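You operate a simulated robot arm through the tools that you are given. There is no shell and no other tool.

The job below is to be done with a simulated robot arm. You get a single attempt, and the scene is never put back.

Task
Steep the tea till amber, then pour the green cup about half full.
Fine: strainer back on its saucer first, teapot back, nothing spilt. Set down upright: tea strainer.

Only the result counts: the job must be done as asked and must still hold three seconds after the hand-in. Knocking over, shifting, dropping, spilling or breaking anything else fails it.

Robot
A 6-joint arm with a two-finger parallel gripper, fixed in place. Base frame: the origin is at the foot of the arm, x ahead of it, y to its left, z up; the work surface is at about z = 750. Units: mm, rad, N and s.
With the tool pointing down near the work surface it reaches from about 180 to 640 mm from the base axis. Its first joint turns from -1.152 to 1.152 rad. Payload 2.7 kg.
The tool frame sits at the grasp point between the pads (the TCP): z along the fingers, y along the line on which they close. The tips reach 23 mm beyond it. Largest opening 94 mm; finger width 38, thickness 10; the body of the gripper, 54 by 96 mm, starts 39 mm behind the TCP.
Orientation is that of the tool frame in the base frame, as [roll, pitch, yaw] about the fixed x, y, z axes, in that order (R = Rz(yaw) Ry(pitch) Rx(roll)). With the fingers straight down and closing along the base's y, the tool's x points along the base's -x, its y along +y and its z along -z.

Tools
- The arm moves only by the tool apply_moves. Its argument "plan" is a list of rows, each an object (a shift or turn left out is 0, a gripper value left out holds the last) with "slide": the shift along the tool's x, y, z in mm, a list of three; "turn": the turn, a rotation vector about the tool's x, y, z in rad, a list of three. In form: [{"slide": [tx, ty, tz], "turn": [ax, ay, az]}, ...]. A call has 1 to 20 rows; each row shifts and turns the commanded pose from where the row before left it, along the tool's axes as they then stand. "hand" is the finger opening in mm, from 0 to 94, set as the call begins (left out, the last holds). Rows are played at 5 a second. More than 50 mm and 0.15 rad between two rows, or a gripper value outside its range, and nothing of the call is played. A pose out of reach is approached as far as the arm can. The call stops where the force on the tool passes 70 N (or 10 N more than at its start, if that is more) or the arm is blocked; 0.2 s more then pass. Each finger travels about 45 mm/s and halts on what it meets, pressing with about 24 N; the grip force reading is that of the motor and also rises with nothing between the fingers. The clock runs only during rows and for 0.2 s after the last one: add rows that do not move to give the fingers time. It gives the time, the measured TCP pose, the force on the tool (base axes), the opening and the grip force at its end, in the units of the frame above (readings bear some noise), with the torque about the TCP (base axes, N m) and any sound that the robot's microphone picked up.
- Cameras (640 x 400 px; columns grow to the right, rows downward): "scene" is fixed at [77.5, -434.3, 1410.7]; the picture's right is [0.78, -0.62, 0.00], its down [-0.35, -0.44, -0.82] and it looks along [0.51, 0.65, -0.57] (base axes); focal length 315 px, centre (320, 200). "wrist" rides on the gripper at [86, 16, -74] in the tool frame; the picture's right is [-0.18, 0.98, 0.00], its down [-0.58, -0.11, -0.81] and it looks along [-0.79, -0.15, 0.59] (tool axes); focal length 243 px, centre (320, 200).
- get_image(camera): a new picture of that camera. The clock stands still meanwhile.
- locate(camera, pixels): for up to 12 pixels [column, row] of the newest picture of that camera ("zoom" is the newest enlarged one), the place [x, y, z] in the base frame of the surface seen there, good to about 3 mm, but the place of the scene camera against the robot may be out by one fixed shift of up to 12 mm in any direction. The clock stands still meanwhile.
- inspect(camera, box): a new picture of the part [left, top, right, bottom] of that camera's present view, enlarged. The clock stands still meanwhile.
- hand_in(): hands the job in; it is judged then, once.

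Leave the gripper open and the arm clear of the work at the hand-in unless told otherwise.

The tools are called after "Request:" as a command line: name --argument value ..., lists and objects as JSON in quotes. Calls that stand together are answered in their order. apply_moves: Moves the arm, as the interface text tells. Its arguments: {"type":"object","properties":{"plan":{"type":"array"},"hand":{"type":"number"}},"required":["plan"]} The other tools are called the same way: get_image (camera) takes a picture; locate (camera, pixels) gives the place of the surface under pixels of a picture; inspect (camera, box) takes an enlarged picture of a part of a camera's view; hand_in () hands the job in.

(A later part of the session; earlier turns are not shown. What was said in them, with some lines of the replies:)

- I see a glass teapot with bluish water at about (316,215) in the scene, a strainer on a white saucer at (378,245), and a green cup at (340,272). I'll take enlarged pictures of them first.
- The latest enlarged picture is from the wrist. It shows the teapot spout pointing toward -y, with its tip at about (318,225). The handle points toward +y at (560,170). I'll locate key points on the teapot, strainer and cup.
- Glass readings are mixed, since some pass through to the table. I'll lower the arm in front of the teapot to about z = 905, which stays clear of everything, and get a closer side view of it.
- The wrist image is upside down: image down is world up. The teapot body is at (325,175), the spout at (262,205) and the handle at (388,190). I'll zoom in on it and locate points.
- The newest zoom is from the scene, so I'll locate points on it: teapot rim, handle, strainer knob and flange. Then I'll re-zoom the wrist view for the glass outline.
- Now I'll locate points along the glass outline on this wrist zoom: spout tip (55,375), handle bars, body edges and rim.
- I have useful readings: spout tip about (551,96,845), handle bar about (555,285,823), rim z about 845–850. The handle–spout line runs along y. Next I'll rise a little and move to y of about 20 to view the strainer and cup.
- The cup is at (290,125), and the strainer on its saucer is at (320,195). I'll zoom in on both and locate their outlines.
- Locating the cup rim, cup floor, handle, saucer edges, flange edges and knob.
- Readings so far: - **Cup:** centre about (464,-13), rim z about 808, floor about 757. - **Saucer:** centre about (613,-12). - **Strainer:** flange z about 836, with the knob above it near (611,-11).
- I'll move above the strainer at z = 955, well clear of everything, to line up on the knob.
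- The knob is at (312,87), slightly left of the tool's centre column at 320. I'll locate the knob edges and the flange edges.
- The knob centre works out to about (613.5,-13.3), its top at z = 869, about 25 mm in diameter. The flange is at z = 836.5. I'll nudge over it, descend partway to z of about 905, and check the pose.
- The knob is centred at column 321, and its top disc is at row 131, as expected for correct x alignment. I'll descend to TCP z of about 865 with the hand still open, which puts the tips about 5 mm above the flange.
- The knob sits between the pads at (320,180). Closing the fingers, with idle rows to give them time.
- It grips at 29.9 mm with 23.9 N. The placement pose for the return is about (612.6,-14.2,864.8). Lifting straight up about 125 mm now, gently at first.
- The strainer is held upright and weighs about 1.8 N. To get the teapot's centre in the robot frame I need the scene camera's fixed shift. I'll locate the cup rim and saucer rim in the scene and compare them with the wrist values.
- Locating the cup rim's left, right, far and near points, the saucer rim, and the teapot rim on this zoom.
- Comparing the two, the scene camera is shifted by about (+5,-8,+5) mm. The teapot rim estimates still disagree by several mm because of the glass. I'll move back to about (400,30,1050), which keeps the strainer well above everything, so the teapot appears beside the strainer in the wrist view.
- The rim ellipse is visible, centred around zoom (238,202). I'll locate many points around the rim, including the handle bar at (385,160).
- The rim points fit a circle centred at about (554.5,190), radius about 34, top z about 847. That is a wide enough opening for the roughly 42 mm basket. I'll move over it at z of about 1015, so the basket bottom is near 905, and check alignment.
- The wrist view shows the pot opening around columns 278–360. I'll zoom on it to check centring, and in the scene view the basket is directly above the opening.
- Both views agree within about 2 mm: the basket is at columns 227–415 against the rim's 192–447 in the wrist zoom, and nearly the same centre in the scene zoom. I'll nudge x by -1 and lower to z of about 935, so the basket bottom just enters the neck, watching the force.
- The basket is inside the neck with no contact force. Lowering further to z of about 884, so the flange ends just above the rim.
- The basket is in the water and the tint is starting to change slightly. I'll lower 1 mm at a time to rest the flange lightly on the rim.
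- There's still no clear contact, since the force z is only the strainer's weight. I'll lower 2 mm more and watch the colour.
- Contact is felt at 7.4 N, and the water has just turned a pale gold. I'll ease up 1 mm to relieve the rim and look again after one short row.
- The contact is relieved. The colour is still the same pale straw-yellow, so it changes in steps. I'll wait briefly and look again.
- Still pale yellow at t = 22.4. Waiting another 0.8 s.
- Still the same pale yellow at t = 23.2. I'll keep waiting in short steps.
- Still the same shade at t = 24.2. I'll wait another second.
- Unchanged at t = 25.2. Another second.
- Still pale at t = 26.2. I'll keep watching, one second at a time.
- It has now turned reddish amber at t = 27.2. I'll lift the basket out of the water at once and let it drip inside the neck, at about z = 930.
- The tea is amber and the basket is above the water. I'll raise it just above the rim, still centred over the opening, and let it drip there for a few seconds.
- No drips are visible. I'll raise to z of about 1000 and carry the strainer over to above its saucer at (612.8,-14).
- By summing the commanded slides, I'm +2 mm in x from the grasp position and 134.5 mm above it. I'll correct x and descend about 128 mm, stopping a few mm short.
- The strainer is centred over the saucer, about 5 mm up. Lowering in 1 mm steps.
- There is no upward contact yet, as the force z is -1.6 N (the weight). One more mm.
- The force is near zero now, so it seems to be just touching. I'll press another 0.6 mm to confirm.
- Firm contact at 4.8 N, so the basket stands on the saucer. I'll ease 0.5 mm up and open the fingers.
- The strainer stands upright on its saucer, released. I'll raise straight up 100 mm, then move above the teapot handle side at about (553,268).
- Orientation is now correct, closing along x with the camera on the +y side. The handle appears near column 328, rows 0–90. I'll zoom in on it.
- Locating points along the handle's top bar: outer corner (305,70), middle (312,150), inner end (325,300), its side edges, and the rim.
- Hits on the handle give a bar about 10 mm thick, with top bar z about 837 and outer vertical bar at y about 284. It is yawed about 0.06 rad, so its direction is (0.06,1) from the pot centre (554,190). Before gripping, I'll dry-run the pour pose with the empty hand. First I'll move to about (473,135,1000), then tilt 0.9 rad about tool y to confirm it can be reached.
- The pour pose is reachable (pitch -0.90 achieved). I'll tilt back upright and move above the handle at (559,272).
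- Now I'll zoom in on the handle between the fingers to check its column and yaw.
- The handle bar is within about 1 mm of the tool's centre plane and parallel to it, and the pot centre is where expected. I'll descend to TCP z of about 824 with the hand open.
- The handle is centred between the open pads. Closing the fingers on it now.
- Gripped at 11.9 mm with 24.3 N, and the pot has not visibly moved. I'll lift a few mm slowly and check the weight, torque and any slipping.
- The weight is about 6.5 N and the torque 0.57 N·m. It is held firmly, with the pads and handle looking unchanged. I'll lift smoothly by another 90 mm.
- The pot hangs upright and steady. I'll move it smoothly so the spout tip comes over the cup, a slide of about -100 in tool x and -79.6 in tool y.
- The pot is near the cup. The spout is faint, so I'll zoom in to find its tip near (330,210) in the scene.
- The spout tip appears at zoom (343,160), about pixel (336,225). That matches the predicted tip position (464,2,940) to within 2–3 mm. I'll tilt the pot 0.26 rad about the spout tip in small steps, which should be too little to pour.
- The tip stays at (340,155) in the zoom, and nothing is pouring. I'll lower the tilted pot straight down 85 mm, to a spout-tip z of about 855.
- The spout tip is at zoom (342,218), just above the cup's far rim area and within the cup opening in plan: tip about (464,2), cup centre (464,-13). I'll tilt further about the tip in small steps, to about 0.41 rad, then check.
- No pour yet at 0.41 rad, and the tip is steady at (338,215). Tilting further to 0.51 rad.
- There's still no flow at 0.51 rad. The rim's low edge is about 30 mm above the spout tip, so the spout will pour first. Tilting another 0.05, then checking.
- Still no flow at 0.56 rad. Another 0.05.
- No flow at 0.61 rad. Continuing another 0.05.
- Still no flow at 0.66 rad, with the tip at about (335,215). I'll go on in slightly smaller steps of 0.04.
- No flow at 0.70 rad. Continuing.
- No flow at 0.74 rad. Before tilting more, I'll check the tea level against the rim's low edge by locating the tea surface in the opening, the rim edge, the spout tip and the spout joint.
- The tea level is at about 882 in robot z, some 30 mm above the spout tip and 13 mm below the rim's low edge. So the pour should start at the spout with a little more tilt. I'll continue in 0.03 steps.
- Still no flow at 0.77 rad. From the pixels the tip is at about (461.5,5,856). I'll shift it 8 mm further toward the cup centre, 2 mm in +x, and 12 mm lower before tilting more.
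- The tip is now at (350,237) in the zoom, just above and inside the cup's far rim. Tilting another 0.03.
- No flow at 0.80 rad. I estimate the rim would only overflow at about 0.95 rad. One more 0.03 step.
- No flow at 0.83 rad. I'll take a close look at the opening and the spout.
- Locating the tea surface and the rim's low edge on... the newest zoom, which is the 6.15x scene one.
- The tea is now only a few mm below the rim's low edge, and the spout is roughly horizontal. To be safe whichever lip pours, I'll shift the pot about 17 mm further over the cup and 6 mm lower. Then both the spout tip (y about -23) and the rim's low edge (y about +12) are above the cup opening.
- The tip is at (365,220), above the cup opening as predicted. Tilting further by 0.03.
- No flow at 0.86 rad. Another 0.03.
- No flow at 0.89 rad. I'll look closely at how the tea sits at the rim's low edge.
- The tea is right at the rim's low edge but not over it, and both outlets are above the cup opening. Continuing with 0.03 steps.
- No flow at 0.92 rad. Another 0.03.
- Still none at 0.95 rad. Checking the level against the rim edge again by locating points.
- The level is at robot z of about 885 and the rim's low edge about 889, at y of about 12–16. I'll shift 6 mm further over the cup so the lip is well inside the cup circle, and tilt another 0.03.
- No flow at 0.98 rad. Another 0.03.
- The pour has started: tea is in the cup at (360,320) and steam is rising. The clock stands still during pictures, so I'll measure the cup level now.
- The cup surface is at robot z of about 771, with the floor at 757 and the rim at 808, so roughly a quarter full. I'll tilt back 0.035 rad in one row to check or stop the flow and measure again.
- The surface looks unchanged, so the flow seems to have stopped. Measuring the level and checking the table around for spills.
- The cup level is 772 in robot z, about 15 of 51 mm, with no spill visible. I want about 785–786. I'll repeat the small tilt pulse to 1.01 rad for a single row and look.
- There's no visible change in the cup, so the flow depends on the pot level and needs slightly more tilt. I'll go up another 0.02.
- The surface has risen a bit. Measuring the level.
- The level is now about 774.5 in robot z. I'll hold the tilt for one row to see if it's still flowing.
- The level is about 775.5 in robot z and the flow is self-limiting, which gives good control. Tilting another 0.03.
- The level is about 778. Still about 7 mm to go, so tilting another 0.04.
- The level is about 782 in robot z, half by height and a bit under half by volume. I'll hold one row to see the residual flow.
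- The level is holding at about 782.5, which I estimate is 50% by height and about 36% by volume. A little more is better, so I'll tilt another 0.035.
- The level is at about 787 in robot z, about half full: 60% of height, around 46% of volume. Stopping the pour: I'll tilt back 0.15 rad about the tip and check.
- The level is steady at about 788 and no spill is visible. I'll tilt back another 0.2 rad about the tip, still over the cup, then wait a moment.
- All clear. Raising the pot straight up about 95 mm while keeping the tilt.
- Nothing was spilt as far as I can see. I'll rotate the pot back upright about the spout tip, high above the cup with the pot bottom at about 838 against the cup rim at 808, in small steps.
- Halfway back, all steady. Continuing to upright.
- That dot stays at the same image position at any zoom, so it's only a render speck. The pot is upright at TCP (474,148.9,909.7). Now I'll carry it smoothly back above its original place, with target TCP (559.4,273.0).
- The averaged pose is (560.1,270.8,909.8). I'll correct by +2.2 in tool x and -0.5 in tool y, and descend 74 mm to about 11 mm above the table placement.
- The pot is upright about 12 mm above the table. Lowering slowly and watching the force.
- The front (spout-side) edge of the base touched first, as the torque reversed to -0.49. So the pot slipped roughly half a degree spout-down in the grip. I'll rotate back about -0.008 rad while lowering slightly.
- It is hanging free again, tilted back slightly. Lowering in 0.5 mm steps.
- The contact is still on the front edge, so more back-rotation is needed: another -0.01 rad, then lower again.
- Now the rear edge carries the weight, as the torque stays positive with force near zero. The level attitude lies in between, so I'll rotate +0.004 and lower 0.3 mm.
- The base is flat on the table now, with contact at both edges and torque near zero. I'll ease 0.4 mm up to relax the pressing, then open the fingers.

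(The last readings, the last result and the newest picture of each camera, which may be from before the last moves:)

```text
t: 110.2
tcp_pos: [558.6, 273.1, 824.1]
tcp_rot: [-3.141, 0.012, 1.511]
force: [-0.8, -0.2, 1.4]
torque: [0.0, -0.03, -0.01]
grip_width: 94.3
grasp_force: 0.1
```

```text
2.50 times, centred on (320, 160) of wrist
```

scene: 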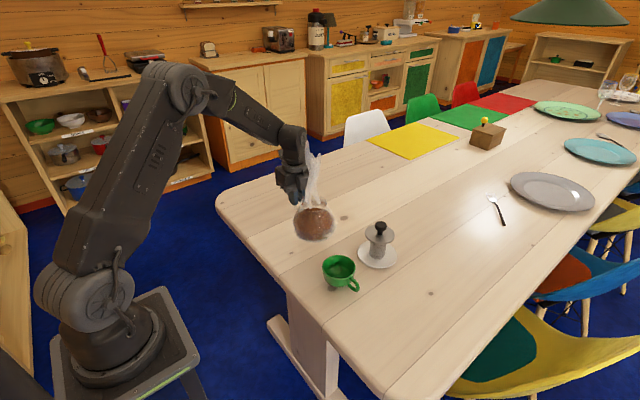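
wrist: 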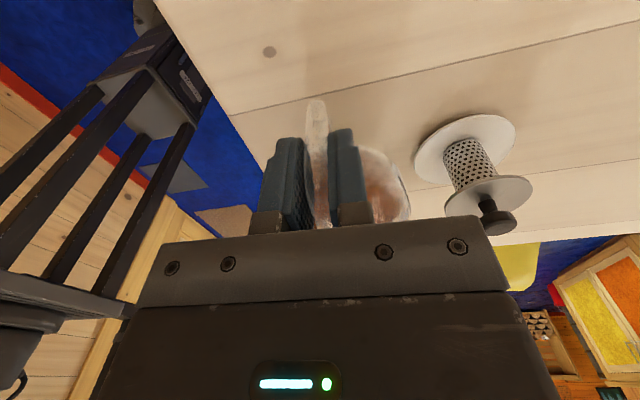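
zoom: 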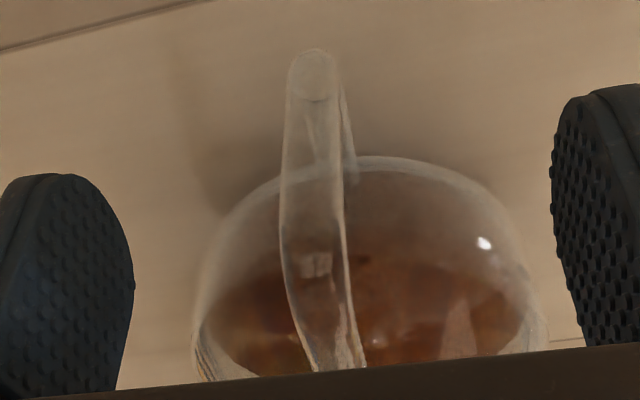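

The pot is released, upright, and in its original place. Raising the open hand straight up, clear of the handle.

Request:
apply_moves --plan '[{"slide": [0, 0, -5]}, {"slide": [0, 0, -15]}, {"slide": [0, 0, -25], "turn": [0, 0.014, 0]}, {"slide": [0, 0, -30]}, {"slide": [0, 0, -35]}, {"slide": [0, 0, -35]}, {"slide": [0, 0, -30]}, {}]'

Request:
get_image --camera "scene"

Request:
inspect --camera "scene" --box '[270, 150, 430, 310]'

Request:
get_image --camera "wrist"

```text
t: 112.0
tcp_pos: [558.7, 274.0, 998.8]
tcp_rot: [-3.141, 0.0, 1.512]
force: [0.9, 0.2, 0.2]
torque: [0.02, -0.01, 0.0]
grip_width: 93.9
grasp_force: 0.1
```

```text
taken
```

scene: 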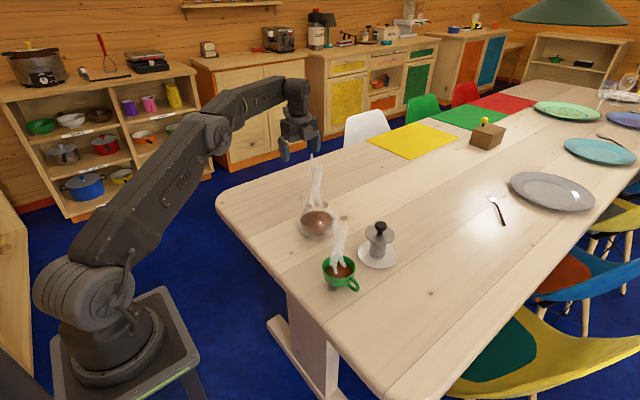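

```text
2.50 times, centred on (350, 230) of scene
```

zoom: 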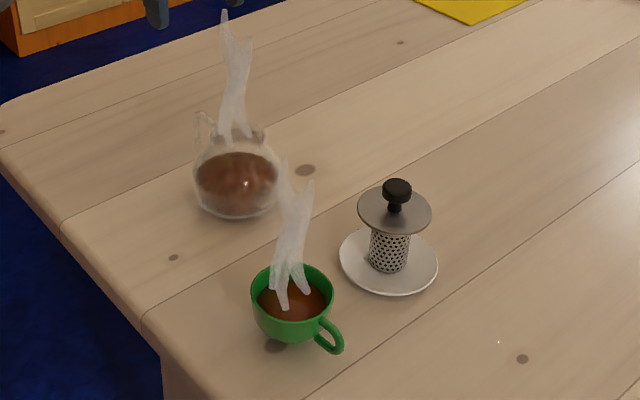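

```text
taken
```

wrist: 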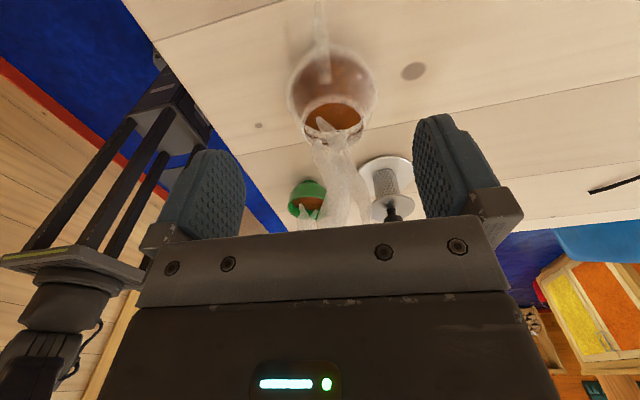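

Everything is in place: the pot is back, the strainer is on its saucer, and the cup has tea. I'll turn the wrist back and move to a viewpoint at about (400,100,1050), clear of the items, for a last level and spill check.

Request:
apply_moves --plan '[{"slide": [0, -15, -10], "turn": [0, 0, -0.148]}, {"turn": [0, 0, -0.148], "slide": [0, 0, -10]}, {"turn": [0, 0, -0.148], "slide": [0, 0, -10]}, {"turn": [0, 0, -0.148], "slide": [0, 0, -10]}, {"turn": [0, 0, -0.148], "slide": [0, 0, -10]}, {"turn": [0, 0, -0.148]}, {"turn": [0, 0, -0.148]}, {"turn": [0, 0, -0.148]}, {"turn": [0, 0, -0.148]}, {"turn": [0, 0, -0.148]}, {"turn": [0, 0, -0.148]}, {}]'

Request:
apply_moves --plan '[{"slide": [20, -25, 0]}, {"slide": [30, -40, 0]}, {"slide": [30, -40, 0]}, {"slide": [30, -40, 0]}, {"slide": [30, -40, 0]}, {"slide": [20, -25, 0]}, {}, {}]'

Request:
get_image --camera "wrist"

Request:
get_image --camera "scene"

```text
t: 114.6
tcp_pos: [545.0, 276.3, 1049.7]
tcp_rot: [-3.141, 0.0, -3.141]
force: [-1.1, -0.7, 0.1]
torque: [-0.01, 0.02, 0.0]
grip_width: 93.8
grasp_force: 0.0
```

```text
t: 116.4
tcp_pos: [384.2, 67.0, 1051.7]
tcp_rot: [-3.141, 0.0, 3.14]
force: [0.1, 0.1, 0.4]
torque: [-0.02, 0.01, 0.03]
grip_width: 93.9
grasp_force: 0.0
```

```text
taken
```

wrist: 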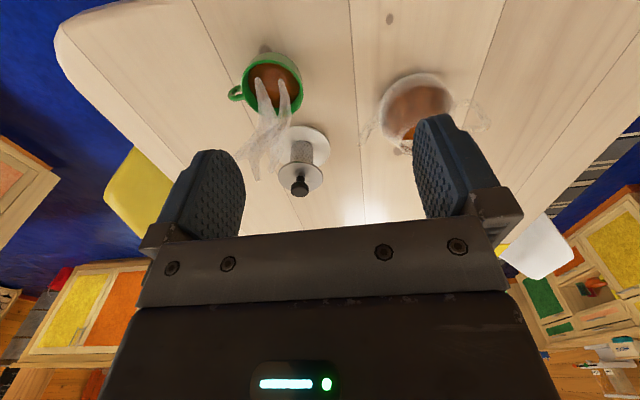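

```text
taken
```

scene: 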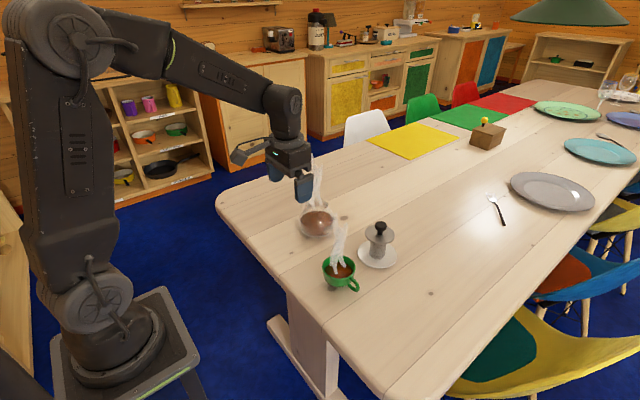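

Zooming the wrist view on the cup, strainer and pot to check the level and the table.

Request:
inspect --camera "wrist" --box '[220, 40, 340, 200]'

Request:
locate --camera "wrist" --pixels '[[262, 75], [288, 78], [275, 70], [272, 72], [278, 110], [265, 58], [248, 85], [301, 82], [290, 90], [256, 80]]'

Request:
inspect --camera "wrist" --box '[350, 50, 500, 170]'

```text
2.50 times, centred on (280, 120) of wrist
```

zoom: 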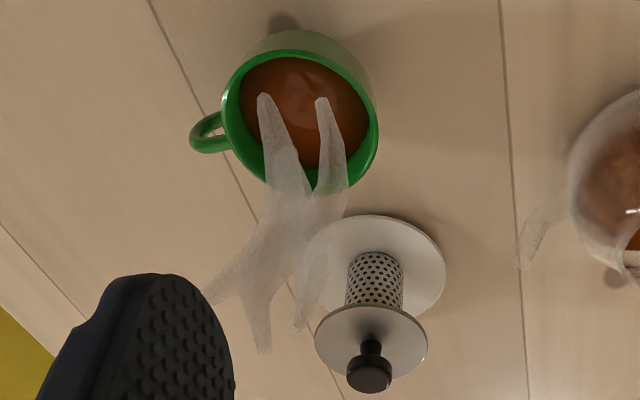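

```text
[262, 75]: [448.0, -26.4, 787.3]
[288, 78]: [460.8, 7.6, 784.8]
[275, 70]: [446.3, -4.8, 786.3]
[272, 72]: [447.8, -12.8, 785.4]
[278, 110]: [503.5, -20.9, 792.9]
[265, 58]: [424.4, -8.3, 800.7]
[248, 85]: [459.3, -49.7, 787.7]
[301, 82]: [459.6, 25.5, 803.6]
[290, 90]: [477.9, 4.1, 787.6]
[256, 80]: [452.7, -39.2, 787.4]
```

```text
3.33 times, centred on (425, 110) of wrist
```

zoom: 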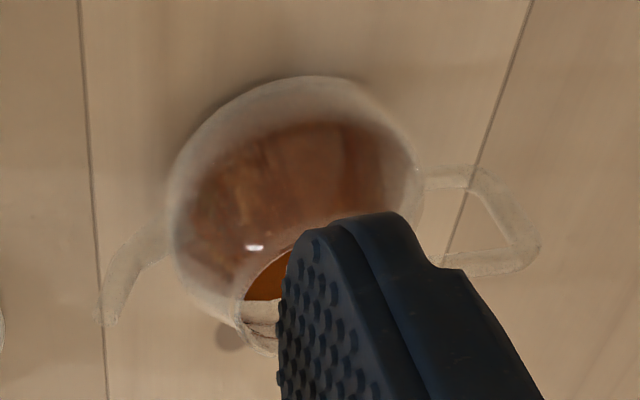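

The cup level is about 786.5 (floor 757, rim 808), about half full, with no spill on the table. The strainer stands on its saucer and the pot is in its place. I'll back the arm off a little more before handing in.

Request:
apply_moves --plan '[{"slide": [0, 15, -25]}, {"slide": [0, 30, -30]}, {"slide": [0, 30, -25]}, {}, {}]'

Request:
get_image --camera "scene"

```text
t: 117.6
tcp_pos: [383.7, 142.4, 1130.0]
tcp_rot: [3.14, 0.001, 3.139]
force: [0.3, 0.6, 0.2]
torque: [-0.01, 0.01, 0.01]
grip_width: 93.7
grasp_force: 0.0
```

```text
taken
```

scene: 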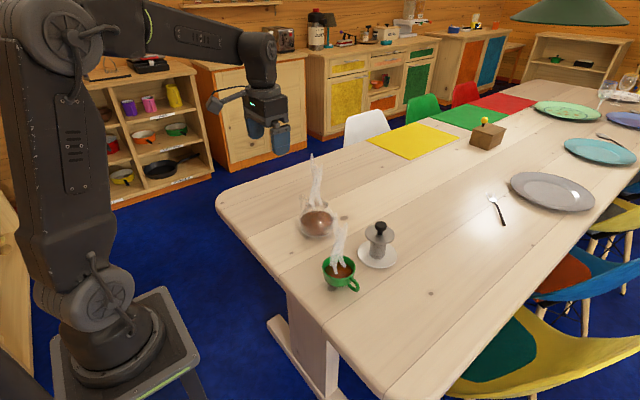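

The gripper is open and the arm is clear. The teapot is back at (316,220), the strainer stands on its saucer at (378,245), and the green cup at (341,272) holds amber tea about half full. Handing in.

Request:
hand_in

```text
The job is handed in.
```

The tea was steeped to amber, the green cup is about half full, and I've handed the job in. No result has come back.

- **Tea:** the water turned from pale straw to reddish amber, and I lifted the strainer out within about a second of seeing it.
- **Strainer:** it went back on its saucer before the pour, upright.
- **Cup:** the tea surface is at about z = 786.5 mm, with the cup floor at 757 and the rim at 808. That is about 58% of the height, or roughly 45% of the volume by my estimate of the cup's shape.
- **Teapot:** it is back in its original place, upright. It slipped slightly in the grip during the pour, and I levelled it as I set it down.
- **Spills:** none were visible in the scene or wrist pictures after the pour.

The gripper is open and the arm is clear of the table.
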